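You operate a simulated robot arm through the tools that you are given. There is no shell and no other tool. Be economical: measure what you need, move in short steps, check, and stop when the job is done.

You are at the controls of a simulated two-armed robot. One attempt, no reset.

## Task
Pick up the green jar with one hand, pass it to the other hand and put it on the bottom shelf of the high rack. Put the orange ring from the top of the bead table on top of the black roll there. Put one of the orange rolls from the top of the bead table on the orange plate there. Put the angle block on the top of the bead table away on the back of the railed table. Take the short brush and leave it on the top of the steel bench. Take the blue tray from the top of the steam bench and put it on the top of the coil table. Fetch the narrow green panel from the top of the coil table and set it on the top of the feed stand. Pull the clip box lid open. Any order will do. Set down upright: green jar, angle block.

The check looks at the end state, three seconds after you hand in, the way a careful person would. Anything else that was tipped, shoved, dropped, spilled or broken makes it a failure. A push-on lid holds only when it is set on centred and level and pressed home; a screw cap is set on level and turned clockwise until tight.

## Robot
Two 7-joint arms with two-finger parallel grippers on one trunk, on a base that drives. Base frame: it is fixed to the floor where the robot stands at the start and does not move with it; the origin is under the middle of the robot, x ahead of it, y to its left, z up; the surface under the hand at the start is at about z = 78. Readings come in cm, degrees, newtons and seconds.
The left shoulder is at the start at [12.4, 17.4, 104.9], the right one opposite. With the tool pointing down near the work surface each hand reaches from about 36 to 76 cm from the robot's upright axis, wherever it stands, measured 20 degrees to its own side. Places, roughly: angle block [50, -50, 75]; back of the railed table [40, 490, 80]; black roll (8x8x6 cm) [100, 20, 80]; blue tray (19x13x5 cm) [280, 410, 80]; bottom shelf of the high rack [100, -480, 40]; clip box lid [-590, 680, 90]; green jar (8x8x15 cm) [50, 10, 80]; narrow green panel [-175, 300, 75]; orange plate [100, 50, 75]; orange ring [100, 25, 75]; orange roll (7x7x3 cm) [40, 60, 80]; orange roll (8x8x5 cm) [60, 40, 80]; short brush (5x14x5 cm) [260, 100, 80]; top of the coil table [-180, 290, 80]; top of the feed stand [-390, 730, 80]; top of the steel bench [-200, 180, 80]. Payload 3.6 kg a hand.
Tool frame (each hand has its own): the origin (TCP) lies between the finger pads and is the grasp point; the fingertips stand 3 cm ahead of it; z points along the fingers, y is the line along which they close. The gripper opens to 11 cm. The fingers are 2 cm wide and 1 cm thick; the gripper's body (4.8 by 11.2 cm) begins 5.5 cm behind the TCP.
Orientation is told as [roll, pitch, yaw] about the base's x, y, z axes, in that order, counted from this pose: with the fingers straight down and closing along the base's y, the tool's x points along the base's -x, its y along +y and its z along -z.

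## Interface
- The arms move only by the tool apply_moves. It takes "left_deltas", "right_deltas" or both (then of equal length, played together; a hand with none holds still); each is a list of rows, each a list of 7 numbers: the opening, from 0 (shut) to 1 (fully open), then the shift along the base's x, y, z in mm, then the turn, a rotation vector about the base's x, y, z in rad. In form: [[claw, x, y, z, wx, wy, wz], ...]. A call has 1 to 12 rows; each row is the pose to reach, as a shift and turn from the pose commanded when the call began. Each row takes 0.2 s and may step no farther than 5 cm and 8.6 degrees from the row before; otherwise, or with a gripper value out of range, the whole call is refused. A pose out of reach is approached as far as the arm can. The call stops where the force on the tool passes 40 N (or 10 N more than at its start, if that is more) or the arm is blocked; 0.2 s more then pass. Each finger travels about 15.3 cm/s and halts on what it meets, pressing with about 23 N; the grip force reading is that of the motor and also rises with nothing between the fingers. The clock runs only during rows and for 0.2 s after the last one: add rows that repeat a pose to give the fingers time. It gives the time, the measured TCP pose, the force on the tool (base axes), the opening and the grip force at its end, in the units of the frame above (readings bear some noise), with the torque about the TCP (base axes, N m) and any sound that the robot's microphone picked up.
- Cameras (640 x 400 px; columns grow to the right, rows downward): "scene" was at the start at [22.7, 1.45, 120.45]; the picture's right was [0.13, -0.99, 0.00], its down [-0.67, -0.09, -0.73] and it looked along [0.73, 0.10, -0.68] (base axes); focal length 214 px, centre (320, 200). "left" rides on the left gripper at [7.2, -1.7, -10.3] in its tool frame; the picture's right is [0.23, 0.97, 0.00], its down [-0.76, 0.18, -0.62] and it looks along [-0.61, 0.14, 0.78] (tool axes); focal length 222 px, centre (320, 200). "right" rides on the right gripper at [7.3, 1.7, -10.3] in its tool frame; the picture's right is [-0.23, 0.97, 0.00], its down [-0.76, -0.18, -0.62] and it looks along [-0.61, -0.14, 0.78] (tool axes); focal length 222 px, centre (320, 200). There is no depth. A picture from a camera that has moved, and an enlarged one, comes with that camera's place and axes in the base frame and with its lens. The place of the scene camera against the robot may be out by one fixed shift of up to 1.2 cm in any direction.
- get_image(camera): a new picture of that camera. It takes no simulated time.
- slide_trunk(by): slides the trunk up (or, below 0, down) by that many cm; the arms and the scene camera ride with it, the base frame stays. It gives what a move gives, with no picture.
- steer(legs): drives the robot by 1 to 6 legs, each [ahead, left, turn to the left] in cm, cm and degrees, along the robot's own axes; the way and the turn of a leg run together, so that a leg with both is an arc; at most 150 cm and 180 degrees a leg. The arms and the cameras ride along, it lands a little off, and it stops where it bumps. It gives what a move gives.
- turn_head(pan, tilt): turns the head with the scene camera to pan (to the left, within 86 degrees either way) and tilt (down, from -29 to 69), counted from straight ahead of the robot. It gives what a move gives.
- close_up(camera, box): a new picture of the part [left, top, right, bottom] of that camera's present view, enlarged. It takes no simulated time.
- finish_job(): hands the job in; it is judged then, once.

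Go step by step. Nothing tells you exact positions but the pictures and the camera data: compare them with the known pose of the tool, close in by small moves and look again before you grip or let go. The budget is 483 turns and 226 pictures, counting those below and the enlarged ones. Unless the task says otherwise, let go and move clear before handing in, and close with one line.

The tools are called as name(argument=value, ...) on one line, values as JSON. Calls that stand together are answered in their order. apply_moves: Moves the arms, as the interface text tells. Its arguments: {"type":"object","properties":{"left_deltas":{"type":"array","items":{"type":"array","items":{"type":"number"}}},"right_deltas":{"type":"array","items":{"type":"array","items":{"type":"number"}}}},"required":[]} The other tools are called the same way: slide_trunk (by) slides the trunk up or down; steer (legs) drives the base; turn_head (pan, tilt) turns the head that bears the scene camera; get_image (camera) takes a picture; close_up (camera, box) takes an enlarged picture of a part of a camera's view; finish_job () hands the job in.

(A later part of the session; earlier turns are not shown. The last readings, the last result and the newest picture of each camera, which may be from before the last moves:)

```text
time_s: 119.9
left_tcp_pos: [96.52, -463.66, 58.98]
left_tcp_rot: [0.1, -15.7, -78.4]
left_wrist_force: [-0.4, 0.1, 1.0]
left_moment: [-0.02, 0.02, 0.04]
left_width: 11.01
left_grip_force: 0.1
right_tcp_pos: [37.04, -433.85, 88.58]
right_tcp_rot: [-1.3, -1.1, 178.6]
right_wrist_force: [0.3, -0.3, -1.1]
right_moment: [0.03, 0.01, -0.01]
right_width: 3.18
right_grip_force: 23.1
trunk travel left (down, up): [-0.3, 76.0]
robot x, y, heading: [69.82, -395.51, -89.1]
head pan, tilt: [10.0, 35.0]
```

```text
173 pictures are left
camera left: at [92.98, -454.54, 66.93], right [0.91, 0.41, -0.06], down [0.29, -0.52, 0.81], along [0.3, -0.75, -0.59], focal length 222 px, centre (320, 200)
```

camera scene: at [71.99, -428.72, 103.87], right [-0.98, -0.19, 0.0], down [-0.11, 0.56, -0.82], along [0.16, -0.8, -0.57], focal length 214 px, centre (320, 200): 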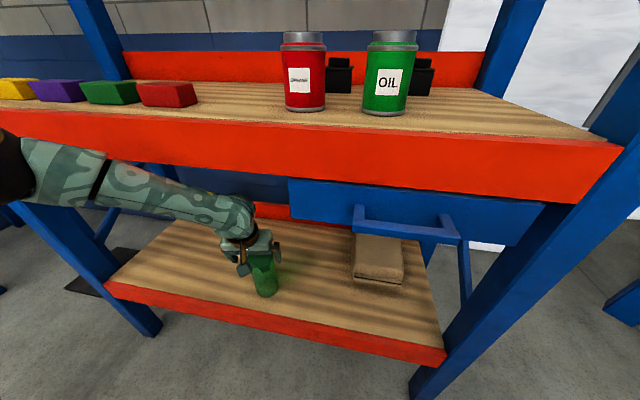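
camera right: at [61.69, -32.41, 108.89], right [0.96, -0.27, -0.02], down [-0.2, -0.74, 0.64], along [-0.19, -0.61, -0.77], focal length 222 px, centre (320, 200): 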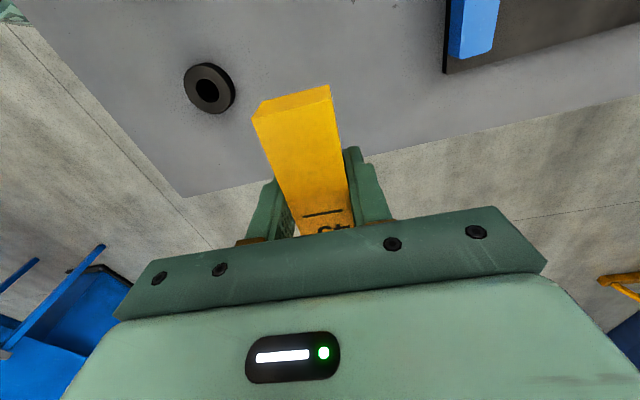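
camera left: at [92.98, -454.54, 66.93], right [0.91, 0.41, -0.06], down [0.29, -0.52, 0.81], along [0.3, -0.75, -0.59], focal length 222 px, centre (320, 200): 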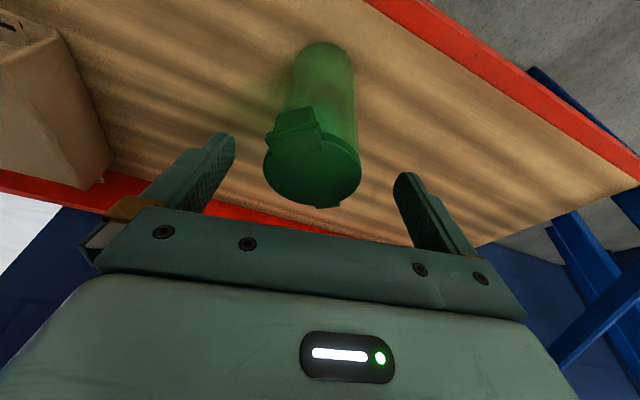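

The jar stands upright on the bottom shelf. I'll back straight out, raise and fold the left arm, then look toward the back side of the bead table.

steer(legs=[[-60, 0, 0]])

apply_moves(left_deltas=[[1, 0, 40, 30, 0.09, 0, 0], [1, 0, 80, 60, 0.18, 0, 0], [1, 0, 110, 100, 0.26, 0, -0.06], [1, 0, 140, 140, 0.26, 0, -0.18], [1, 0, 170, 180, 0.26, 0, -0.2], [1, 0, 200, 220, 0.26, 0, -0.2], [1, 0, 220, 260, 0.26, 0, -0.2]])

slide_trunk(by=16.5)

steer(legs=[[0, 97, 0], [0, 0, 90]])

turn_head(pan=60, tilt=15)

get_image(camera="scene")

```text
time_s: 123.3
left_tcp_pos: [96.12, -403.21, 59.0]
left_tcp_rot: [0.1, -15.8, -77.6]
left_wrist_force: [0.5, -0.1, 0.5]
left_moment: [-0.01, -0.02, -0.01]
left_width: 11.02
left_grip_force: 0.0
right_tcp_pos: [36.25, -374.2, 88.43]
right_tcp_rot: [-1.3, -1.1, 179.4]
right_wrist_force: [1.1, -0.4, -0.9]
right_moment: [0.0, -0.02, 0.0]
right_width: 3.15
right_grip_force: 23.1
trunk travel left (down, up): [-0.3, 76.0]
robot x, y, heading: [68.62, -335.47, -88.2]
head pan, tilt: [10.0, 35.0]
```

```text
time_s: 124.9
left_tcp_pos: [95.93, -381.06, 84.85]
left_tcp_rot: [1.8, -0.9, -89.3]
left_wrist_force: [-0.3, 0.3, 1.1]
left_moment: [0.05, -0.03, 0.02]
left_width: 11.0
left_grip_force: 0.1
right_tcp_pos: [36.21, -374.11, 88.63]
right_tcp_rot: [-1.1, -1.1, 179.4]
right_wrist_force: [0.2, 0.5, -1.0]
right_moment: [0.0, -0.01, -0.01]
right_width: 3.16
right_grip_force: 22.7
trunk travel left (down, up): [-0.3, 76.0]
robot x, y, heading: [68.39, -335.48, -88.4]
head pan, tilt: [10.0, 35.0]
```

```text
time_s: 126.8
left_tcp_pos: [96.08, -381.14, 101.52]
left_tcp_rot: [1.7, -1.0, -89.3]
left_wrist_force: [0.1, 0.1, -0.4]
left_moment: [0.0, 0.02, 0.01]
left_width: 11.04
left_grip_force: 0.0
right_tcp_pos: [36.16, -374.24, 104.93]
right_tcp_rot: [-1.4, -1.0, 179.4]
right_wrist_force: [-0.5, -0.9, -1.8]
right_moment: [0.03, 0.0, -0.01]
right_width: 3.18
right_grip_force: 22.9
trunk travel left (down, up): [-16.8, 59.5]
robot x, y, heading: [68.15, -335.29, -88.1]
head pan, tilt: [10.0, 35.0]
```

```text
time_s: 135.7
left_tcp_pos: [210.73, -303.87, 101.5]
left_tcp_rot: [1.8, -1.0, 1.5]
left_wrist_force: [-0.4, -0.3, 0.8]
left_moment: [-0.03, 0.01, -0.01]
left_width: 10.99
left_grip_force: 0.1
right_tcp_pos: [204.7, -363.86, 104.99]
right_tcp_rot: [-1.3, -1.2, -89.8]
right_wrist_force: [0.9, 0.5, -0.4]
right_moment: [0.0, -0.02, -0.01]
right_width: 3.15
right_grip_force: 22.8
trunk travel left (down, up): [-16.8, 59.5]
robot x, y, heading: [165.47, -332.09, 2.6]
head pan, tilt: [10.0, 35.0]
```

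```text
time_s: 136.9
left_tcp_pos: [210.65, -303.82, 101.5]
left_tcp_rot: [1.8, -1.0, 1.5]
left_wrist_force: [-0.3, 1.7, -0.5]
left_moment: [-0.03, 0.01, 0.03]
left_width: 10.99
left_grip_force: 0.0
right_tcp_pos: [204.72, -363.82, 104.99]
right_tcp_rot: [-1.3, -1.1, -89.8]
right_wrist_force: [-0.5, 0.9, -2.1]
right_moment: [0.01, 0.0, 0.0]
right_width: 3.17
right_grip_force: 23.1
trunk travel left (down, up): [-16.8, 59.5]
robot x, y, heading: [165.45, -332.32, 2.8]
head pan, tilt: [60.0, 15.0]
```

```text
172 pictures are left
camera scene: at [184.22, -322.87, 124.82], right [0.89, -0.46, 0.0], down [-0.12, -0.23, -0.97], along [0.44, 0.86, -0.26], focal length 214 px, centre (320, 200)
```

scene: 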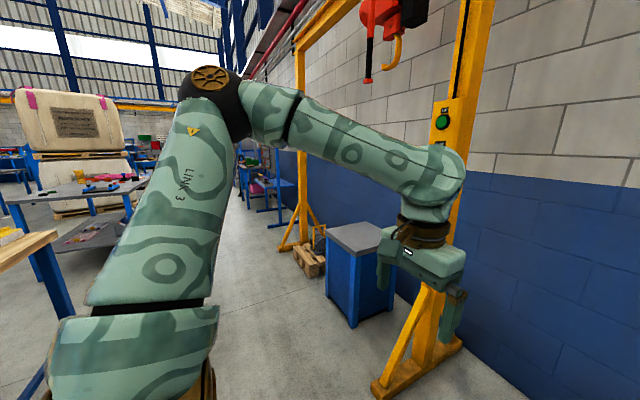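

The corridor x 110–250 leads to the back side of the bead table. I'll turn to face +y, drive to y≈23 and turn to face the table from behind.

steer(legs=[[0, 0, 87.3], [120, -10, 0], [120, 0, 0], [118, 0, 0], [0, 0, 90]])

turn_head(pan=0, tilt=38)

get_image(camera="scene")

```text
time_s: 162.4
left_tcp_pos: [122.86, 4.47, 101.43]
left_tcp_rot: [1.8, -1.0, -176.5]
left_wrist_force: [-1.0, -0.1, 0.2]
left_moment: [-0.01, -0.03, 0.0]
left_width: 11.01
left_grip_force: 0.1
right_tcp_pos: [126.78, 64.65, 104.92]
right_tcp_rot: [-1.3, -1.2, 92.4]
right_wrist_force: [-0.6, -0.2, -1.4]
right_moment: [-0.02, 0.0, -0.01]
right_width: 3.2
right_grip_force: 22.7
trunk travel left (down, up): [-16.8, 59.5]
robot x, y, heading: [166.99, 34.48, -175.0]
head pan, tilt: [60.0, 15.0]
```

```text
time_s: 163.7
left_tcp_pos: [122.7, 4.42, 101.49]
left_tcp_rot: [1.9, -1.0, -176.5]
left_wrist_force: [-0.3, 0.4, 0.0]
left_moment: [-0.01, 0.0, 0.0]
left_width: 11.02
left_grip_force: 0.0
right_tcp_pos: [126.61, 64.52, 105.07]
right_tcp_rot: [-1.2, -1.1, 92.2]
right_wrist_force: [-0.2, -0.8, -1.8]
right_moment: [0.02, 0.01, 0.01]
right_width: 3.18
right_grip_force: 22.9
trunk travel left (down, up): [-16.8, 59.5]
robot x, y, heading: [167.13, 34.45, -174.8]
head pan, tilt: [0.0, 38.0]
```

```text
171 pictures are left
camera scene: at [143.81, 32.74, 121.16], right [-0.08, 1.0, 0.0], down [0.61, 0.05, -0.79], along [-0.79, -0.07, -0.62], focal length 214 px, centre (320, 200)
```

scene: 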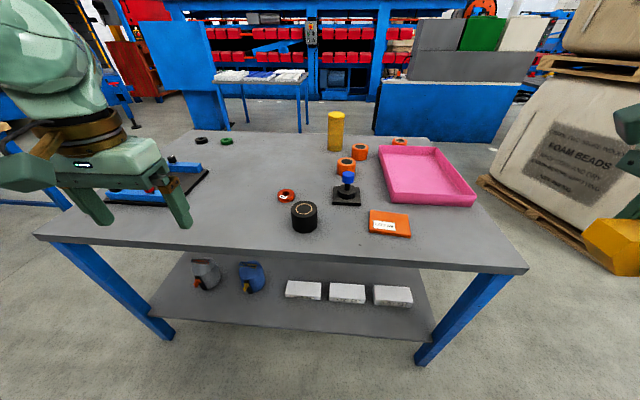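

From behind: black roll ≈[99,24], ring ≈[89.7,17], plate ≈[99,48], orange roll ≈[72,36], joystick between. I'll straighten up, close in to x≈142 and shift to y≈45.

steer(legs=[[0, 0, -5.1], [25, -10, 0]])

get_image(camera="left")

turn_head(pan=0, tilt=50)

get_image(camera="scene")

```text
time_s: 166.1
left_tcp_pos: [95.17, 18.56, 101.48]
left_tcp_rot: [1.8, -1.0, 178.6]
left_wrist_force: [-0.5, 0.4, 0.7]
left_moment: [-0.04, -0.02, 0.0]
left_width: 10.95
left_grip_force: 0.0
right_tcp_pos: [104.23, 77.98, 105.05]
right_tcp_rot: [-1.3, -1.0, 87.4]
right_wrist_force: [0.2, 0.1, -1.3]
right_moment: [-0.04, -0.05, 0.0]
right_width: 3.17
right_grip_force: 23.6
trunk travel left (down, up): [-16.8, 59.5]
robot x, y, heading: [141.8, 44.69, 179.8]
head pan, tilt: [0.0, 38.0]
```

```text
170 pictures are left
camera left: at [102.7, 20.21, 111.58], right [0.2, -0.98, 0.03], down [-0.76, -0.14, 0.64], along [-0.62, -0.15, -0.77], focal length 222 px, centre (320, 200)
```

left: 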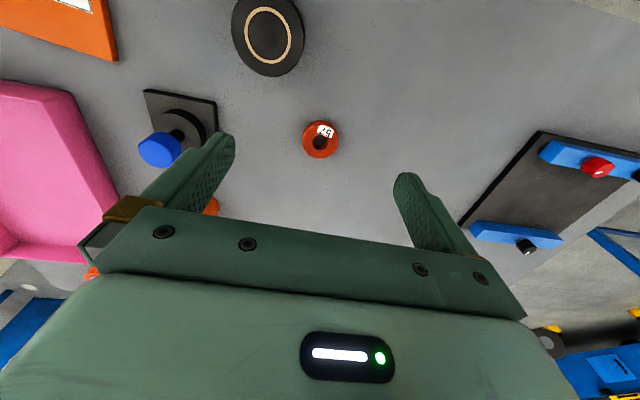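

```text
time_s: 166.8
left_tcp_pos: [95.22, 18.52, 101.48]
left_tcp_rot: [1.7, -0.9, 178.7]
left_wrist_force: [-0.2, 0.4, -0.1]
left_moment: [0.01, 0.02, 0.02]
left_width: 11.03
left_grip_force: 0.1
right_tcp_pos: [104.22, 78.14, 105.13]
right_tcp_rot: [-1.3, -1.1, 87.4]
right_wrist_force: [0.5, -1.0, -0.7]
right_moment: [0.0, 0.01, 0.02]
right_width: 3.18
right_grip_force: 23.1
trunk travel left (down, up): [-16.8, 59.5]
robot x, y, heading: [141.72, 44.47, 180.1]
head pan, tilt: [0.0, 50.0]
```

```text
169 pictures are left
camera scene: at [119.55, 44.85, 119.45], right [0.0, 1.0, 0.0], down [0.77, 0.0, -0.64], along [-0.64, 0.0, -0.77], focal length 214 px, centre (320, 200)
```

scene: 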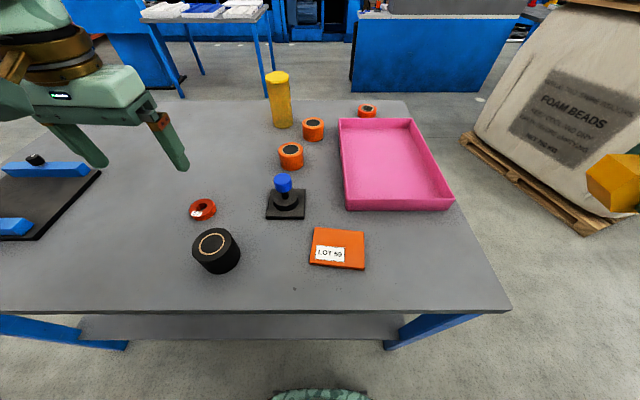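

The ring is at ≈[88.8,16.5] per the hand camera. I'll level the left hand, go above the ring and look again.

apply_moves(left_deltas=[[1, -30, -10, -20, 0.015, -0.009, 0], [1, -64, -20, -40, 0.031, -0.0175, 0.02], [1, -64, -20, -80, 0.031, -0.0175, 0.02], [1, -64, -20, -110, 0.031, -0.0175, 0.02]])

get_image(camera="left")

```text
time_s: 167.8
left_tcp_pos: [89.05, 16.85, 90.26]
left_tcp_rot: [-0.1, 0.0, 179.9]
left_wrist_force: [0.0, 0.4, 0.9]
left_moment: [0.02, -0.04, 0.0]
left_width: 11.02
left_grip_force: 0.1
right_tcp_pos: [104.28, 77.91, 104.99]
right_tcp_rot: [-1.4, -1.2, 87.4]
right_wrist_force: [-0.1, 0.1, -1.0]
right_moment: [0.0, -0.03, 0.01]
right_width: 3.19
right_grip_force: 22.9
trunk travel left (down, up): [-16.8, 59.5]
robot x, y, heading: [141.34, 44.29, 179.9]
head pan, tilt: [0.0, 50.0]
```

```text
168 pictures are left
camera left: at [96.4, 18.26, 100.69], right [0.22, -0.97, 0.0], down [-0.76, -0.17, 0.62], along [-0.61, -0.14, -0.78], focal length 222 px, centre (320, 200)
```

left: 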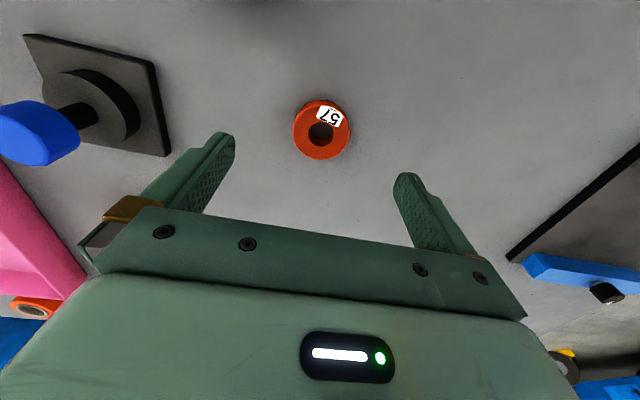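

Ring centre ≈[88.3,16.3]. I'll centre, descend and grip.

apply_moves(left_deltas=[[0.8, -7, -6, -40, 0, 0, 0], [0.8, -7, -6, -75, 0, 0, 0], [0.8, -7, -6, -88, 0, 0, 0], [0.3, -7, -6, -88, 0, 0, 0], [0, -7, -6, -88, 0, 0, 0], [0, -7, -6, -88, 0, 0, 0], [0, -7, -6, -60, 0, 0, 0], [0, -7, -6, -10, 0, 0, 0]])

get_image(camera="left")

```text
time_s: 169.6
left_tcp_pos: [88.15, 16.04, 89.46]
left_tcp_rot: [0.0, 0.1, 179.6]
left_wrist_force: [0.6, 0.4, -0.5]
left_moment: [-0.01, 0.05, 0.03]
left_width: 5.46
left_grip_force: 23.3
right_tcp_pos: [104.3, 78.1, 105.04]
right_tcp_rot: [-1.2, -0.9, 87.3]
right_wrist_force: [-0.2, 0.2, -1.4]
right_moment: [-0.01, -0.01, -0.03]
right_width: 3.19
right_grip_force: 23.1
trunk travel left (down, up): [-16.8, 59.5]
robot x, y, heading: [141.85, 44.81, 179.7]
head pan, tilt: [0.0, 50.0]
```

```text
167 pictures are left
camera left: at [95.47, 17.6, 99.75], right [0.22, -0.97, 0.0], down [-0.76, -0.17, 0.62], along [-0.61, -0.14, -0.78], focal length 222 px, centre (320, 200)
```

left: 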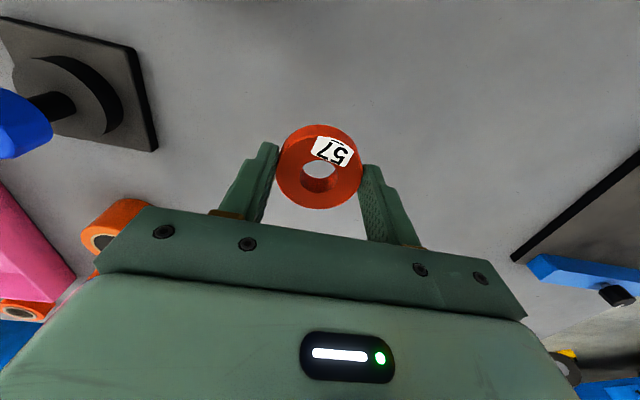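

Ring held. I'll rise and move toward the black roll, stopping short to see it.

apply_moves(left_deltas=[[0, 0, 0, 50, 0, 0, 0], [0, 0, 20, 80, 0, 0, 0], [0, 20, 60, 80, 0, 0, 0], [0, 45, 82, 80, 0, 0, 0]])

get_image(camera="left")

```text
time_s: 170.6
left_tcp_pos: [92.55, 24.1, 97.67]
left_tcp_rot: [-0.1, -0.1, 179.9]
left_wrist_force: [0.1, 0.0, -0.5]
left_moment: [0.02, 0.0, 0.03]
left_width: 5.49
left_grip_force: 22.7
right_tcp_pos: [104.17, 78.01, 105.23]
right_tcp_rot: [-1.2, -1.0, 87.4]
right_wrist_force: [0.2, 0.3, -0.5]
right_moment: [-0.03, 0.01, -0.01]
right_width: 3.16
right_grip_force: 23.4
trunk travel left (down, up): [-16.8, 59.5]
robot x, y, heading: [141.57, 44.83, 179.6]
head pan, tilt: [0.0, 50.0]
```

```text
166 pictures are left
camera left: at [99.87, 25.66, 107.92], right [0.22, -0.97, 0.0], down [-0.76, -0.17, 0.62], along [-0.61, -0.14, -0.78], focal length 222 px, centre (320, 200)
```

left: 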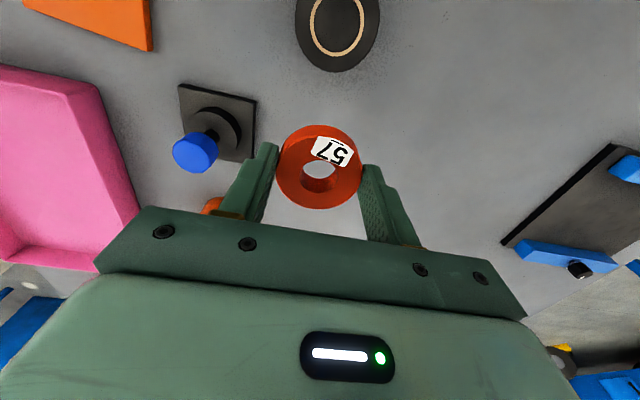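

Roll top centre ≈[100.3,24.2]. I'll move the ring over it and lower gently.

apply_moves(left_deltas=[[0, 35, 1, 0, 0, 0, 0], [0, 71, 1, 0, 0, 0, 0], [0, 71, 1, -40, 0, 0, 0], [0, 71, 1, -80, 0, 0, 0]])

get_image(camera="left")

close_up(camera="scene", box=[140, 180, 300, 280])

```text
time_s: 171.6
left_tcp_pos: [99.72, 24.08, 89.62]
left_tcp_rot: [0.0, 0.0, 179.8]
left_wrist_force: [0.1, 0.4, -1.4]
left_moment: [0.0, 0.02, 0.0]
left_width: 5.49
left_grip_force: 23.7
right_tcp_pos: [104.26, 77.93, 105.0]
right_tcp_rot: [-1.3, -1.1, 87.4]
right_wrist_force: [-0.1, 0.0, -1.7]
right_moment: [0.02, -0.01, -0.04]
right_width: 3.14
right_grip_force: 23.4
trunk travel left (down, up): [-16.8, 59.5]
robot x, y, heading: [141.8, 44.77, 179.7]
head pan, tilt: [0.0, 50.0]
```

```text
165 pictures are left
camera left: at [107.08, 25.59, 99.94], right [0.22, -0.97, 0.0], down [-0.76, -0.18, 0.62], along [-0.61, -0.14, -0.78], focal length 222 px, centre (320, 200)
```

left: 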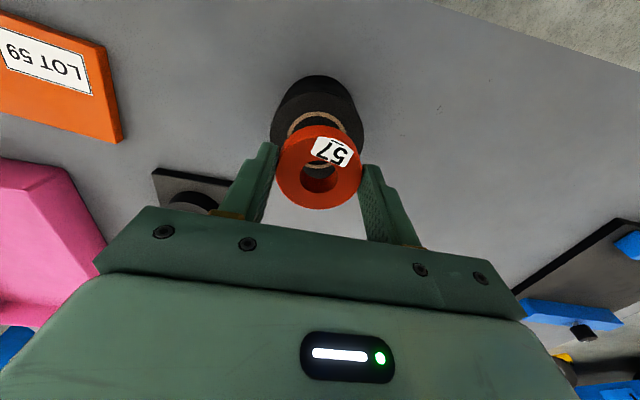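

```text
4.00 times, centred on (220, 230) of scene
camera zoom: at [119.53, 44.83, 119.44], right [0.0, 1.0, 0.0], down [0.77, 0.0, -0.64], along [-0.64, 0.0, -0.77], focal length 858 px, centre (720, 80)
```

zoom: 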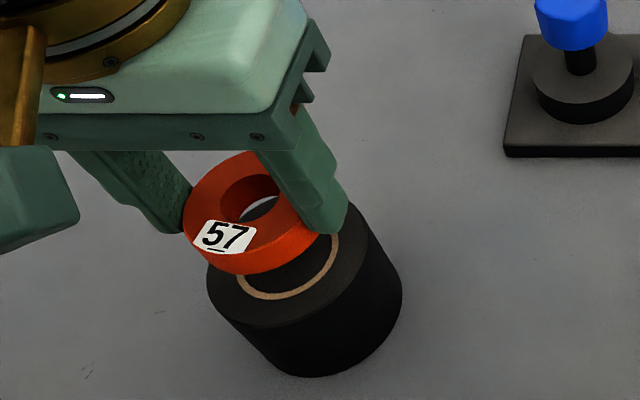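

The ring needs about +6 mm x, +4 mm y. I'll shift and lower until contact.

apply_moves(left_deltas=[[0, 6, 4, 0, 0, 0, 0], [0, 6, 4, -10, 0, 0, 0], [0, 6, 4, -15, 0, 0, 0], [0, 6, 4, -19, 0, 0, 0], [0, 6, 4, -22, 0, 0, 0]])

close_up(camera="scene", box=[160, 200, 280, 275])

```text
time_s: 172.8
left_tcp_pos: [100.38, 24.61, 87.47]
left_tcp_rot: [0.1, -0.2, 179.8]
left_wrist_force: [2.1, -4.3, 16.6]
left_moment: [-0.04, -0.28, -0.04]
left_width: 5.48
left_grip_force: 23.2
right_tcp_pos: [104.34, 78.06, 105.14]
right_tcp_rot: [-1.1, -1.1, 87.4]
right_wrist_force: [0.7, 0.1, -0.6]
right_moment: [0.01, 0.0, -0.01]
right_width: 3.17
right_grip_force: 22.7
trunk travel left (down, up): [-16.8, 59.5]
robot x, y, heading: [141.77, 44.35, 179.6]
head pan, tilt: [0.0, 50.0]
```

```text
5.33 times, centred on (220, 238) of scene
camera zoom: at [119.68, 44.84, 119.5], right [0.0, 1.0, 0.0], down [0.77, 0.0, -0.64], along [-0.64, 0.0, -0.77], focal length 1144 px, centre (853, 0)
```

zoom: 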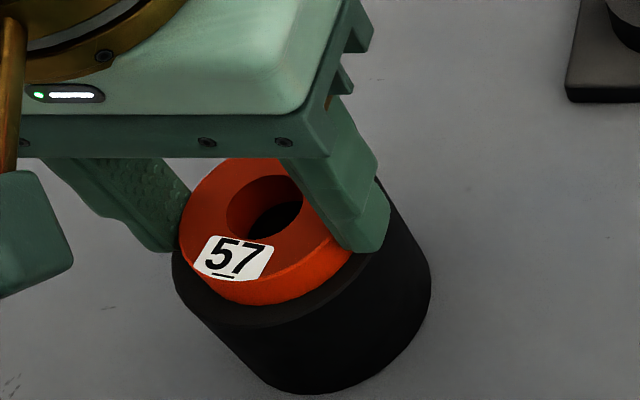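

Ring sits on the roll, well centred. Release and lift.

apply_moves(left_deltas=[[0.3, 0, 0, 1, 0, 0, 0], [0.75, 0, 0, 1, 0, 0, 0], [0.75, 0, 0, 1, 0, 0, 0], [0.75, 0, 0, 30, 0, 0, 0], [0.9, 0, 0, 80, 0, 0, 0], [1, -30, 0, 120, 0, 0, 0], [1, -60, 0, 140, 0, 0, 0]])

close_up(camera="scene", box=[160, 100, 400, 280])

```text
time_s: 174.4
left_tcp_pos: [94.09, 24.52, 101.56]
left_tcp_rot: [0.0, 0.0, 179.7]
left_wrist_force: [-0.4, -0.6, 0.5]
left_moment: [0.01, -0.05, -0.01]
left_width: 11.01
left_grip_force: 0.0
right_tcp_pos: [104.15, 78.01, 104.9]
right_tcp_rot: [-1.3, -1.1, 87.4]
right_wrist_force: [-0.1, -0.2, -1.3]
right_moment: [0.0, 0.0, 0.0]
right_width: 3.17
right_grip_force: 22.8
trunk travel left (down, up): [-16.8, 59.5]
robot x, y, heading: [142.12, 44.29, 179.8]
head pan, tilt: [0.0, 50.0]
```

```text
2.22 times, centred on (280, 190) of scene
camera zoom: at [119.52, 44.84, 119.43], right [0.0, 1.0, 0.0], down [0.77, 0.0, -0.64], along [-0.64, 0.0, -0.77], focal length 477 px, centre (409, 222)
```

zoom: 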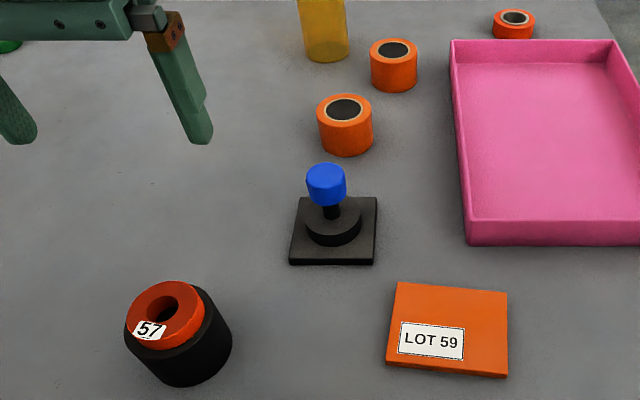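

Ring placed. Next, the nearer orange roll at ≈[71,36.7]: I'll move the left hand above it and look.

apply_moves(left_deltas=[[1, -40, 20, 0, 0, 0, 0], [1, -80, 40, 0, 0, 0, 0], [1, -120, 70, 0, 0, 0, 0], [1, -160, 95, 0, 0, 0, 0], [1, -205, 118, -20, 0, 0, 0]])

get_image(camera="left")

```text
refused: row 5 steps farther than a row can; nothing moved
```

```text
161 pictures are left
camera left: at [101.51, 26.01, 111.81], right [0.22, -0.97, 0.0], down [-0.76, -0.17, 0.62], along [-0.61, -0.14, -0.78], focal length 222 px, centre (320, 200)
```

left: 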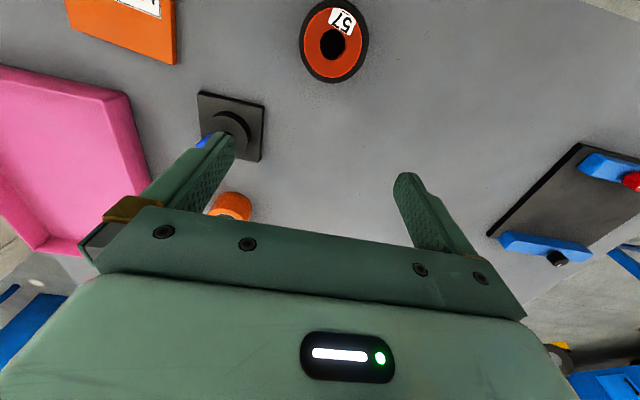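

apply_moves(left_deltas=[[1, -40, 20, 0, 0, 0, 0], [1, -80, 40, 0, 0, 0, 0], [1, -120, 70, 0, 0, 0, 0], [1, -160, 95, 0, 0, 0, 0], [1, -195, 118, -5, 0, 0, 0], [1, -205, 118, -20, 0, 0, 0]])

get_image(camera="left")

```text
time_s: 175.8
left_tcp_pos: [85.56, 28.43, 98.82]
left_tcp_rot: [0.0, -0.1, 179.8]
left_wrist_force: [0.1, -0.3, -0.4]
left_moment: [0.0, 0.01, 0.04]
left_width: 11.02
left_grip_force: 0.1
left hand out of reach, approached as far as the arm can: row 3, 4, 5, 6
right_tcp_pos: [104.17, 78.09, 105.07]
right_tcp_rot: [-1.3, -1.1, 87.5]
right_wrist_force: [-0.1, -0.4, -0.9]
right_moment: [-0.03, 0.0, -0.04]
right_width: 3.16
right_grip_force: 22.8
trunk travel left (down, up): [-16.8, 59.5]
robot x, y, heading: [141.74, 44.43, 180.0]
head pan, tilt: [0.0, 50.0]
```

```text
160 pictures are left
camera left: at [92.88, 29.92, 109.31], right [0.22, -0.97, 0.0], down [-0.76, -0.17, 0.62], along [-0.61, -0.14, -0.78], focal length 222 px, centre (320, 200)
```

left: 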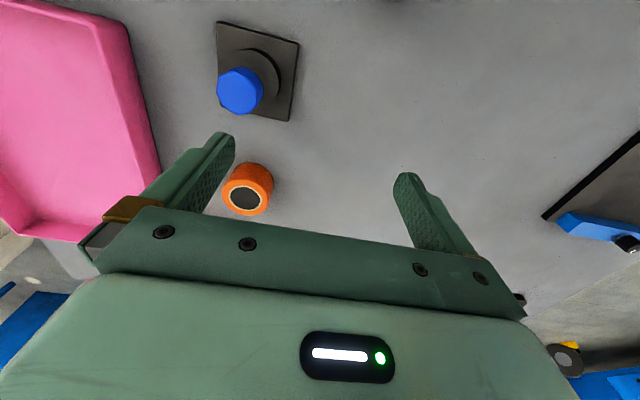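

At this height the reach ends early; raising the trunk will help. Roll top seen at ≈[70.2,36.3].

slide_trunk(by=18)

get_image(camera="left")

```text
time_s: 177.8
left_tcp_pos: [91.64, 28.36, 125.58]
left_tcp_rot: [0.0, -10.5, 179.8]
left_wrist_force: [0.2, -1.7, -0.2]
left_moment: [-0.02, -0.01, 0.02]
left_width: 11.0
left_grip_force: 0.1
right_tcp_pos: [104.25, 77.99, 123.01]
right_tcp_rot: [-1.3, -1.0, 87.3]
right_wrist_force: [-1.0, 0.1, -1.0]
right_moment: [-0.02, -0.01, 0.02]
right_width: 3.19
right_grip_force: 22.9
trunk travel left (down, up): [-34.8, 41.5]
robot x, y, heading: [141.45, 44.85, 179.8]
head pan, tilt: [0.0, 50.0]
```

```text
159 pictures are left
camera left: at [100.78, 29.9, 134.33], right [0.22, -0.97, -0.04], down [-0.63, -0.17, 0.75], along [-0.74, -0.14, -0.66], focal length 222 px, centre (320, 200)
```

left: 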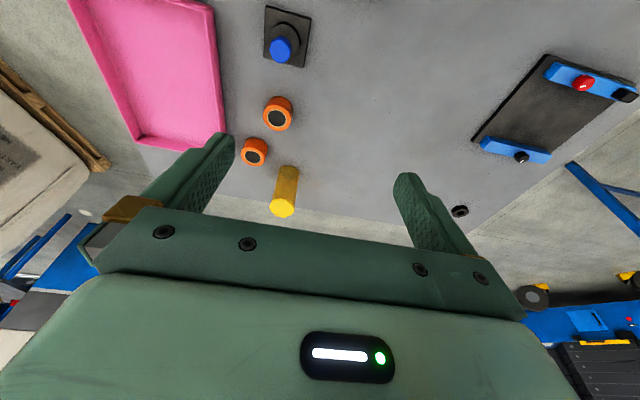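

I'll level the hand and move it above the roll at lower height.

apply_moves(left_deltas=[[1, -20, 10, -45, 0, -0.09, 0], [1, -60, 30, -70, 0, -0.183, 0], [1, -100, 50, -95, 0, -0.183, 0], [1, -140, 65, -120, 0, -0.183, 0], [1, -180, 80, -140, 0, -0.183, 0], [1, -205, 80, -175, 0, -0.183, 0], [1, -205, 80, -220, 0, -0.183, 0]])

get_image(camera="left")

```text
refused: row 1 steps farther than a row can; nothing moved
```

```text
158 pictures are left
camera left: at [100.78, 29.9, 134.33], right [0.22, -0.97, -0.04], down [-0.63, -0.17, 0.75], along [-0.74, -0.14, -0.66], focal length 222 px, centre (320, 200)
```

left: 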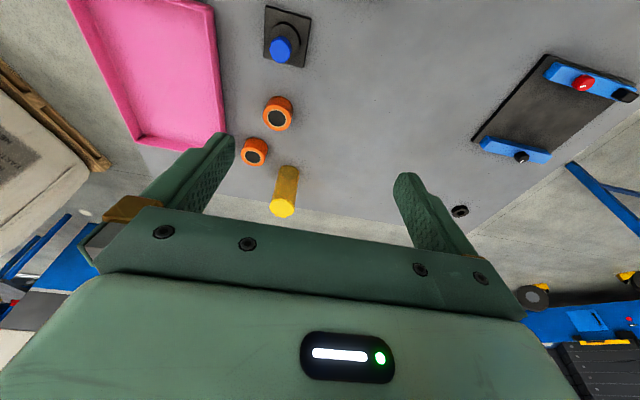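

Step was too long; retrying with shorter rows.

apply_moves(left_deltas=[[1, -20, 10, -35, 0, -0.09, 0], [1, -50, 25, -65, 0, -0.183, 0], [1, -85, 40, -90, 0, -0.183, 0], [1, -120, 55, -115, 0, -0.183, 0], [1, -155, 68, -140, 0, -0.183, 0], [1, -185, 80, -170, 0, -0.183, 0], [1, -205, 80, -200, 0, -0.183, 0], [1, -205, 80, -230, 0, -0.183, 0]])

get_image(camera="left")

```text
time_s: 179.6
left_tcp_pos: [87.0, 23.82, 107.36]
left_tcp_rot: [-0.1, -0.3, 179.7]
left_wrist_force: [-0.3, 0.1, 0.3]
left_moment: [-0.01, 0.0, 0.0]
left_width: 10.97
left_grip_force: 0.2
left hand out of reach, approached as far as the arm can: row 1, 2, 3, 4, 5, 6, 7, 8
right_tcp_pos: [104.29, 78.0, 122.99]
right_tcp_rot: [-1.2, -0.9, 87.3]
right_wrist_force: [0.1, -0.7, -1.1]
right_moment: [-0.05, 0.01, -0.01]
right_width: 3.15
right_grip_force: 23.0
trunk travel left (down, up): [-34.8, 41.5]
robot x, y, heading: [141.33, 44.41, 180.0]
head pan, tilt: [0.0, 50.0]
```

```text
157 pictures are left
camera left: at [94.47, 25.38, 117.61], right [0.22, -0.97, 0.0], down [-0.76, -0.17, 0.63], along [-0.61, -0.14, -0.78], focal length 222 px, centre (320, 200)
```

left: 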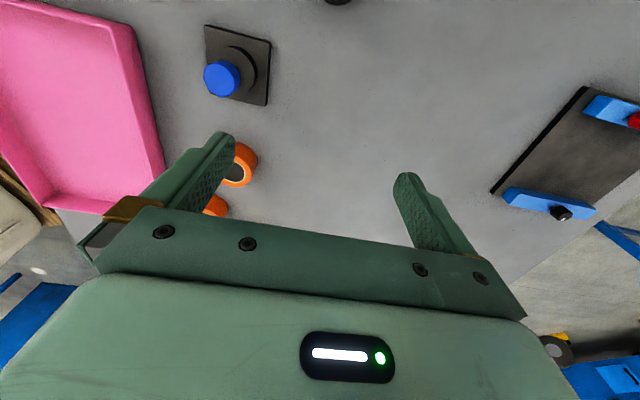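

The left hand reaches better toward its own side, so I'll strafe the base right by 16 cm and re-approach.

steer(legs=[[0, -16, 0]])

apply_moves(left_deltas=[[1, -30, 0, 0, 0, 0, 0], [1, -70, 0, 0, 0, 0, 0], [1, -110, 0, 0, 0, 0, 0], [1, -150, 0, 0, 0, 0, 0]])

```text
time_s: 181.1
left_tcp_pos: [87.13, 39.6, 107.36]
left_tcp_rot: [0.1, -0.3, -179.8]
left_wrist_force: [0.1, 0.3, 0.5]
left_moment: [-0.06, 0.01, 0.05]
left_width: 10.99
left_grip_force: 0.0
right_tcp_pos: [104.03, 94.01, 122.99]
right_tcp_rot: [-1.3, -1.1, 87.7]
right_wrist_force: [-0.1, 0.8, -0.8]
right_moment: [-0.04, -0.02, 0.01]
right_width: 3.16
right_grip_force: 22.9
trunk travel left (down, up): [-34.8, 41.5]
robot x, y, heading: [141.72, 60.29, -180.0]
head pan, tilt: [0.0, 50.0]
```

```text
time_s: 182.1
left_tcp_pos: [83.31, 34.01, 108.45]
left_tcp_rot: [-0.1, -0.1, -179.9]
left_wrist_force: [-0.8, 0.0, 0.3]
left_moment: [0.01, 0.0, -0.01]
left_width: 10.99
left_grip_force: 0.1
left hand out of reach, approached as far as the arm can: row 1, 2, 3, 4
right_tcp_pos: [103.98, 93.79, 123.03]
right_tcp_rot: [-1.3, -1.1, 87.7]
right_wrist_force: [-0.4, -0.6, -2.4]
right_moment: [-0.02, 0.0, -0.04]
right_width: 3.18
right_grip_force: 22.9
trunk travel left (down, up): [-34.8, 41.5]
robot x, y, heading: [141.6, 60.37, -179.6]
head pan, tilt: [0.0, 50.0]
```

The commanded pose had run ahead of the arm. I'll bring the command back to the roll's position ([71,36]) and see where the hand goes.

apply_moves(left_deltas=[[1, 30, -32, 0, 0, 0, 0], [1, 60, -64, 0, 0, 0, 0], [1, 90, -96, 0, 0, 0, 0], [1, 120, -128, 0, 0, 0, 0], [1, 150, -158, 0, 0, 0, 0]])

```text
time_s: 183.3
left_tcp_pos: [98.67, 18.7, 108.4]
left_tcp_rot: [-0.2, -0.3, -179.8]
left_wrist_force: [0.6, 0.0, 0.5]
left_moment: [0.02, 0.01, 0.01]
left_width: 10.98
left_grip_force: 0.0
right_tcp_pos: [104.21, 93.81, 123.2]
right_tcp_rot: [-1.2, -1.1, 87.7]
right_wrist_force: [-0.1, 0.1, -1.8]
right_moment: [0.0, -0.01, -0.03]
right_width: 3.16
right_grip_force: 23.1
trunk travel left (down, up): [-34.8, 41.5]
robot x, y, heading: [141.78, 60.25, -179.9]
head pan, tilt: [0.0, 50.0]
```

So the hand reaches further when it is lower relative to the shoulder. I'll go down to z≈97 first (above the joystick), then forward.

apply_moves(left_deltas=[[1, -20, 0, -40, 0, 0, 0], [1, -50, 10, -75, 0, 0, 0], [1, -80, 25, -110, 0, 0, 0], [1, -115, 50, -115, 0, 0, 0], [1, -150, 75, -115, 0, 0, 0], [1, -190, 100, -115, 0, 0, 0], [1, -220, 130, -115, 0, 0, 0], [1, -250, 160, -115, 0, 0, 0], [1, -275, 176, -115, 0, 0, 0]])

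get_image(camera="left")

```text
time_s: 185.3
left_tcp_pos: [83.46, 30.96, 101.91]
left_tcp_rot: [-0.1, -0.1, -180.0]
left_wrist_force: [-0.3, -0.4, -0.8]
left_moment: [-0.01, -0.01, 0.04]
left_width: 11.01
left_grip_force: 0.0
left hand out of reach, approached as far as the arm can: row 5, 6, 7, 8, 9
right_tcp_pos: [104.05, 93.9, 123.08]
right_tcp_rot: [-1.3, -1.2, 87.6]
right_wrist_force: [-0.5, 0.0, 0.4]
right_moment: [-0.01, 0.02, 0.01]
right_width: 3.16
right_grip_force: 23.3
trunk travel left (down, up): [-34.8, 41.5]
robot x, y, heading: [141.64, 60.75, -179.9]
head pan, tilt: [0.0, 50.0]
```

```text
156 pictures are left
camera left: at [90.92, 32.51, 112.25], right [0.23, -0.97, 0.0], down [-0.76, -0.18, 0.63], along [-0.61, -0.14, -0.78], focal length 222 px, centre (320, 200)
```

left: 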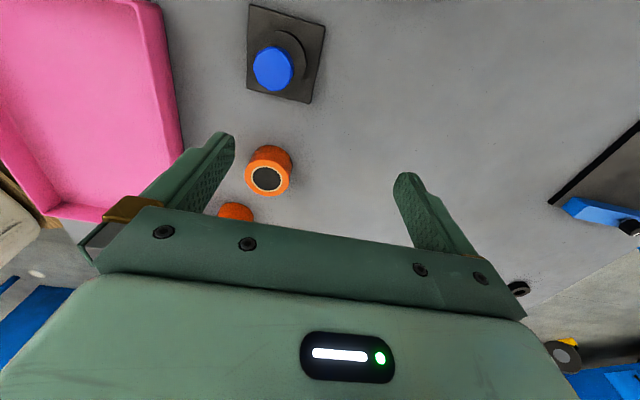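

I'll tilt the fingers forward 25° to gain reach, staying above the joystick, then look.

apply_moves(left_deltas=[[1, -20, 10, -10, 0, 0.145, 0], [1, -50, 25, -20, 0, 0.29, 0], [1, -80, 40, -30, 0, 0.436, 0], [1, -105, 53, -40, 0, 0.436, 0]])

get_image(camera="left")

get_image(camera="scene")

```text
time_s: 186.3
left_tcp_pos: [78.36, 33.6, 100.18]
left_tcp_rot: [-0.2, -25.3, -179.8]
left_wrist_force: [0.5, 0.7, 0.1]
left_moment: [-0.05, -0.03, 0.0]
left_width: 11.0
left_grip_force: 0.1
left hand out of reach, approached as far as the arm can: row 2, 3, 4
right_tcp_pos: [104.05, 93.84, 123.07]
right_tcp_rot: [-1.3, -1.1, 87.7]
right_wrist_force: [-0.1, 0.4, -1.6]
right_moment: [-0.01, 0.01, -0.03]
right_width: 3.16
right_grip_force: 23.1
trunk travel left (down, up): [-34.8, 41.5]
robot x, y, heading: [141.68, 60.35, -179.7]
head pan, tilt: [0.0, 50.0]
```

```text
155 pictures are left
camera left: at [89.36, 35.17, 106.41], right [0.21, -0.97, -0.1], down [-0.42, -0.18, 0.89], along [-0.88, -0.14, -0.45], focal length 222 px, centre (320, 200)
```

left: 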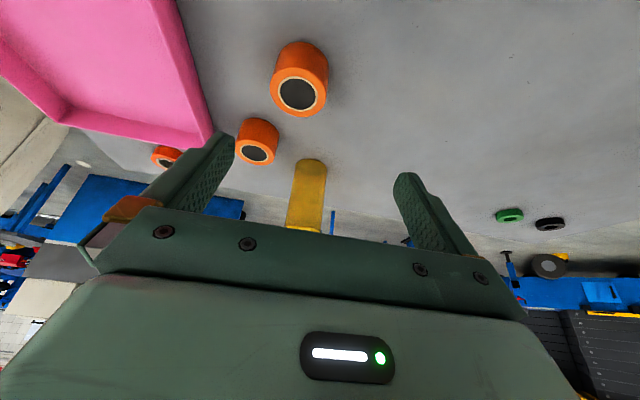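

```text
154 pictures are left
camera scene: at [127.97, 60.76, 138.01], right [0.0, 1.0, 0.0], down [0.77, 0.0, -0.64], along [-0.64, 0.0, -0.77], focal length 214 px, centre (320, 200)
```

scene: 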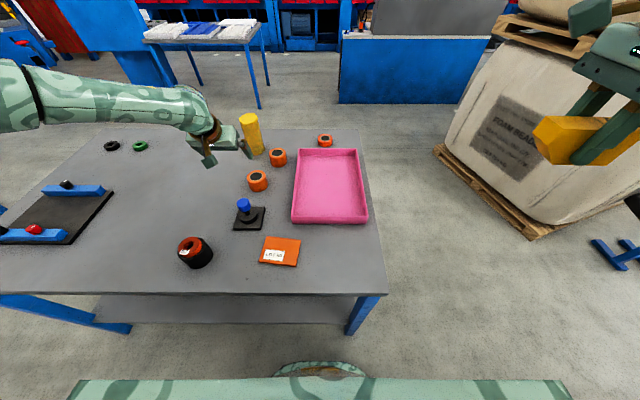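

The forearm comes in from the left, so the wrist limits me at this yaw. I'll yaw the hand −60° (fingers pointing forward-right), which also keeps the camera box clear of the joystick.

apply_moves(left_deltas=[[1, 0, 0, 0, 0, 0, -0.131], [1, 0, 0, 0, 0, 0, -0.262], [1, 0, 0, 0, 0, 0, -0.393], [1, 0, 0, 0, 0, 0, -0.524], [1, -20, 5, 0, 0, 0, -0.655], [1, -40, 10, 0, 0, 0, -0.786], [1, -60, 18, 0, 0, 0, -0.917], [1, -80, 28, 0, 0, 0, -1.047]])

get_image(camera="left")

```text
time_s: 188.1
left_tcp_pos: [78.45, 33.38, 102.89]
left_tcp_rot: [-0.1, -25.3, 120.0]
left_wrist_force: [0.5, -0.6, 1.0]
left_moment: [0.03, -0.01, 0.01]
left_width: 10.99
left_grip_force: 0.0
left hand out of reach, approached as far as the arm can: row 5, 6, 7, 8
right_tcp_pos: [103.97, 93.64, 123.08]
right_tcp_rot: [-1.2, -1.0, 87.7]
right_wrist_force: [0.3, -0.3, -0.5]
right_moment: [0.01, 0.0, 0.01]
right_width: 3.16
right_grip_force: 23.0
trunk travel left (down, up): [-34.8, 41.5]
robot x, y, heading: [141.78, 60.71, -179.9]
head pan, tilt: [0.0, 50.0]
```

```text
153 pictures are left
camera left: at [85.58, 24.53, 109.16], right [-0.74, -0.67, -0.1], down [-0.37, 0.28, 0.89], along [-0.56, 0.69, -0.45], focal length 222 px, centre (320, 200)
```

left: 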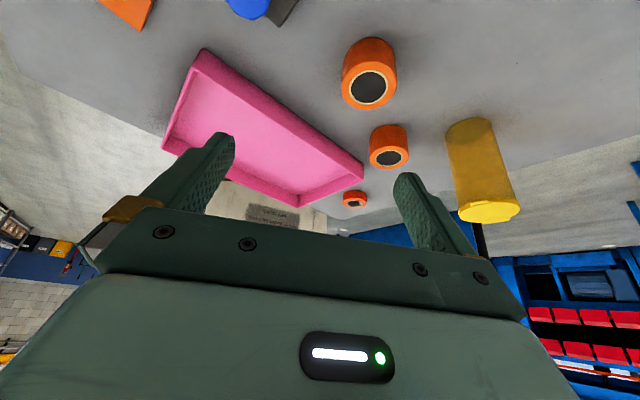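

Still limited, so it's the arm posture. I'll retract and level the hand to reset the elbow, then extend low along y≈20, clear of the joystick.

apply_moves(left_deltas=[[1, 40, -15, 0, -0.126, -0.073, 0], [1, 80, -30, 0, -0.252, -0.146, 0], [1, 120, -40, 0, -0.378, -0.218, 0], [1, 160, -60, 0, -0.378, -0.218, 0], [1, 200, -80, 0, -0.378, -0.218, 0]])

apply_moves(left_deltas=[[1, 0, -20, -30, 0, 0, 0.13], [1, 0, -40, -60, 0, 0, 0.26], [1, 0, -60, -90, 0, 0, 0.39], [1, 0, -80, -110, 0, 0, 0.52], [1, -40, -80, -110, 0, 0, 0.65], [1, -80, -80, -110, 0, 0, 0.78], [1, -120, -80, -110, 0, 0, 0.9], [1, -160, -70, -110, 0, 0, 1.0], [1, -200, -60, -110, 0, 0, 1.0]])

get_image(camera="scene")

```text
time_s: 189.3
left_tcp_pos: [98.93, 25.53, 102.94]
left_tcp_rot: [-0.1, -0.2, 120.1]
left_wrist_force: [-0.1, -0.7, 0.0]
left_moment: [0.03, 0.05, -0.01]
left_width: 11.0
left_grip_force: 0.0
right_tcp_pos: [104.19, 93.8, 123.08]
right_tcp_rot: [-1.2, -1.1, 87.7]
right_wrist_force: [-0.3, 0.0, -0.6]
right_moment: [0.01, 0.02, -0.02]
right_width: 3.2
right_grip_force: 23.2
trunk travel left (down, up): [-34.8, 41.5]
robot x, y, heading: [141.82, 60.2, -179.9]
head pan, tilt: [0.0, 50.0]
```

```text
time_s: 191.3
left_tcp_pos: [84.6, 19.38, 95.07]
left_tcp_rot: [0.1, -0.2, 177.5]
left_wrist_force: [0.3, 0.5, -0.3]
left_moment: [0.04, -0.04, -0.01]
left_width: 10.99
left_grip_force: 0.1
left hand out of reach, approached as far as the arm can: row 8, 9
right_tcp_pos: [103.96, 93.92, 122.97]
right_tcp_rot: [-1.3, -1.1, 87.7]
right_wrist_force: [0.1, -0.2, -1.3]
right_moment: [0.01, 0.04, 0.02]
right_width: 3.21
right_grip_force: 23.3
trunk travel left (down, up): [-34.8, 41.5]
robot x, y, heading: [141.77, 60.56, -179.8]
head pan, tilt: [0.0, 50.0]
```

```text
152 pictures are left
camera scene: at [127.93, 60.78, 138.01], right [0.0, 1.0, 0.0], down [0.77, 0.0, -0.64], along [-0.64, 0.0, -0.77], focal length 214 px, centre (320, 200)
```

scene: 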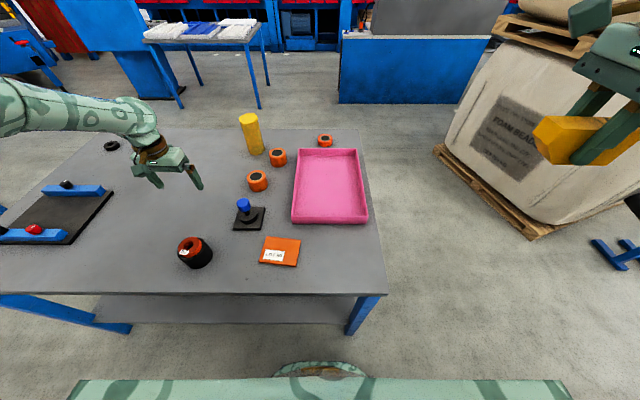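

The reach ends at ~65 cm from the axis, so from here the rolls are too far. The third orange roll (≈[41,62]) and the plate can both be reached from the table's +y end; I'll retract and drive there.

apply_moves(left_deltas=[[1, 40, 0, 30, 0, 0, 0], [1, 80, 20, 50, 0, 0, 0], [1, 120, 40, 70, 0, 0, 0]])

slide_trunk(by=-15)

steer(legs=[[0, -55, 0], [0, 0, 90], [0, -105, 0]])

turn_head(pan=15, tilt=50)

get_image(camera="scene")

```text
time_s: 192.1
left_tcp_pos: [96.79, 23.44, 102.04]
left_tcp_rot: [-0.1, -0.3, 177.5]
left_wrist_force: [1.1, -0.1, 0.2]
left_moment: [0.01, 0.04, 0.01]
left_width: 11.02
left_grip_force: 0.1
right_tcp_pos: [104.16, 93.97, 123.21]
right_tcp_rot: [-1.1, -1.0, 87.7]
right_wrist_force: [0.1, -0.1, -0.7]
right_moment: [0.0, -0.01, 0.0]
right_width: 3.2
right_grip_force: 23.4
trunk travel left (down, up): [-34.8, 41.5]
robot x, y, heading: [141.43, 60.52, -179.8]
head pan, tilt: [0.0, 50.0]
```

```text
time_s: 193.8
left_tcp_pos: [96.93, 23.62, 87.03]
left_tcp_rot: [0.0, -0.2, 177.4]
left_wrist_force: [0.4, -0.2, 0.8]
left_moment: [0.0, 0.04, -0.01]
left_width: 11.0
left_grip_force: 0.0
right_tcp_pos: [104.1, 93.74, 108.14]
right_tcp_rot: [-1.1, -1.1, 87.8]
right_wrist_force: [0.9, 0.2, -0.9]
right_moment: [-0.01, -0.03, 0.03]
right_width: 3.15
right_grip_force: 23.3
trunk travel left (down, up): [-19.8, 56.5]
robot x, y, heading: [141.73, 60.67, -179.6]
head pan, tilt: [0.0, 50.0]
```

```text
time_s: 205.8
left_tcp_pos: [72.11, 71.35, 86.93]
left_tcp_rot: [0.1, -0.2, -93.5]
left_wrist_force: [0.1, 0.0, 0.4]
left_moment: [0.03, -0.03, -0.01]
left_width: 11.0
left_grip_force: 0.0
right_tcp_pos: [1.96, 79.52, 108.05]
right_tcp_rot: [-1.3, -1.0, 176.6]
right_wrist_force: [-0.1, 0.6, -0.5]
right_moment: [0.03, 0.0, -0.03]
right_width: 3.16
right_grip_force: 22.9
trunk travel left (down, up): [-19.8, 56.5]
robot x, y, heading: [35.65, 116.76, -90.8]
head pan, tilt: [0.0, 50.0]
```

```text
time_s: 206.6
left_tcp_pos: [72.06, 71.38, 86.81]
left_tcp_rot: [-0.1, -0.2, -93.5]
left_wrist_force: [-0.2, 0.1, -0.4]
left_moment: [0.04, 0.01, 0.01]
left_width: 11.01
left_grip_force: 0.0
right_tcp_pos: [2.01, 79.43, 107.95]
right_tcp_rot: [-1.2, -1.1, 176.8]
right_wrist_force: [-0.1, 0.2, -1.4]
right_moment: [0.03, -0.02, 0.02]
right_width: 3.18
right_grip_force: 23.6
trunk travel left (down, up): [-19.8, 56.5]
robot x, y, heading: [35.62, 116.89, -91.0]
head pan, tilt: [15.0, 50.0]
```

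```text
151 pictures are left
camera scene: at [37.6, 96.71, 122.6], right [-0.97, -0.24, 0.0], down [-0.19, 0.74, -0.64], along [0.16, -0.62, -0.77], focal length 214 px, centre (320, 200)
```

scene: 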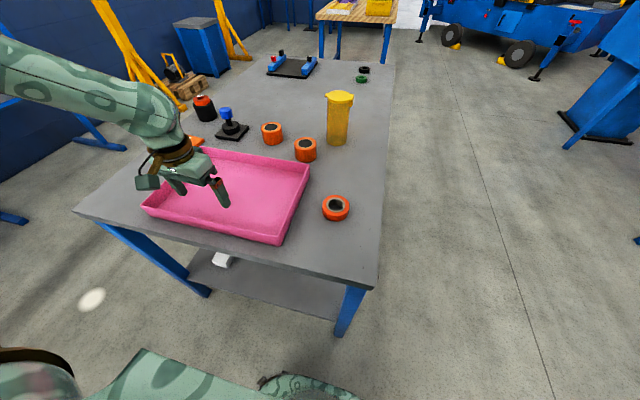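

The hand passed low near the ring; I'll check the ring-on-roll closely.

close_up(camera="scene", box=[160, 70, 360, 195])

```text
3.20 times, centred on (260, 132) of scene
camera zoom: at [37.6, 96.71, 122.6], right [-0.97, -0.24, 0.0], down [-0.19, 0.74, -0.64], along [0.16, -0.62, -0.77], focal length 686 px, centre (512, 416)
```

zoom: 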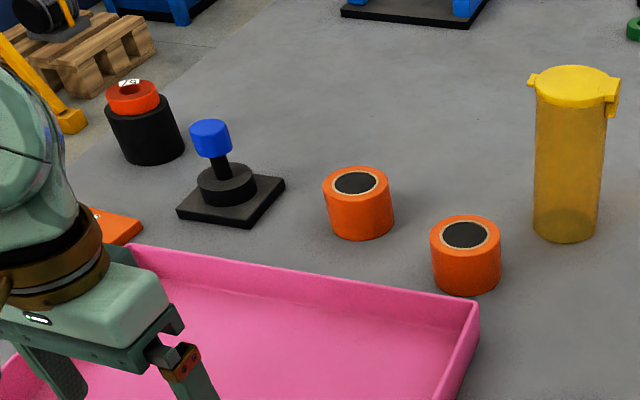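

Ring still sits on the roll. I'll raise the left hand and bring it over the third roll at ≈[42,64].

apply_moves(left_deltas=[[1, 0, 0, 45, 0, 0, 0], [1, 0, 0, 90, 0, 0, 0], [1, -45, -10, 100, 0, 0, 0.03], [1, -90, -20, 100, 0, 0, 0.06], [1, -135, -30, 100, 0, 0, 0.06], [1, -180, -40, 100, 0, 0, 0.06], [1, -225, -50, 100, 0, 0, 0.06], [1, -265, -60, 100, 0, 0, 0.06], [1, -300, -68, 100, 0, 0, 0.06]])

get_image(camera="left")

```text
time_s: 208.6
left_tcp_pos: [47.7, 66.16, 96.48]
left_tcp_rot: [0.0, -0.2, -90.0]
left_wrist_force: [-0.3, -0.1, -0.8]
left_moment: [-0.01, -0.02, -0.02]
left_width: 11.0
left_grip_force: 0.1
left hand out of reach, approached as far as the arm can: row 8, 9
right_tcp_pos: [1.9, 79.5, 107.96]
right_tcp_rot: [-1.1, -1.0, 176.8]
right_wrist_force: [0.0, -0.6, -0.6]
right_moment: [0.02, -0.02, -0.01]
right_width: 3.18
right_grip_force: 22.9
trunk travel left (down, up): [-19.8, 56.5]
robot x, y, heading: [35.79, 117.03, -91.1]
head pan, tilt: [15.0, 50.0]
```

```text
149 pictures are left
camera left: at [46.2, 73.43, 106.79], right [0.97, 0.23, 0.0], down [0.18, -0.76, 0.63], along [0.14, -0.61, -0.78], focal length 222 px, centre (320, 200)
```

left: 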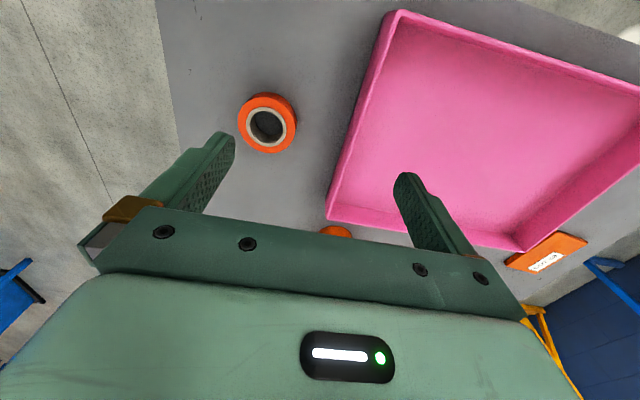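

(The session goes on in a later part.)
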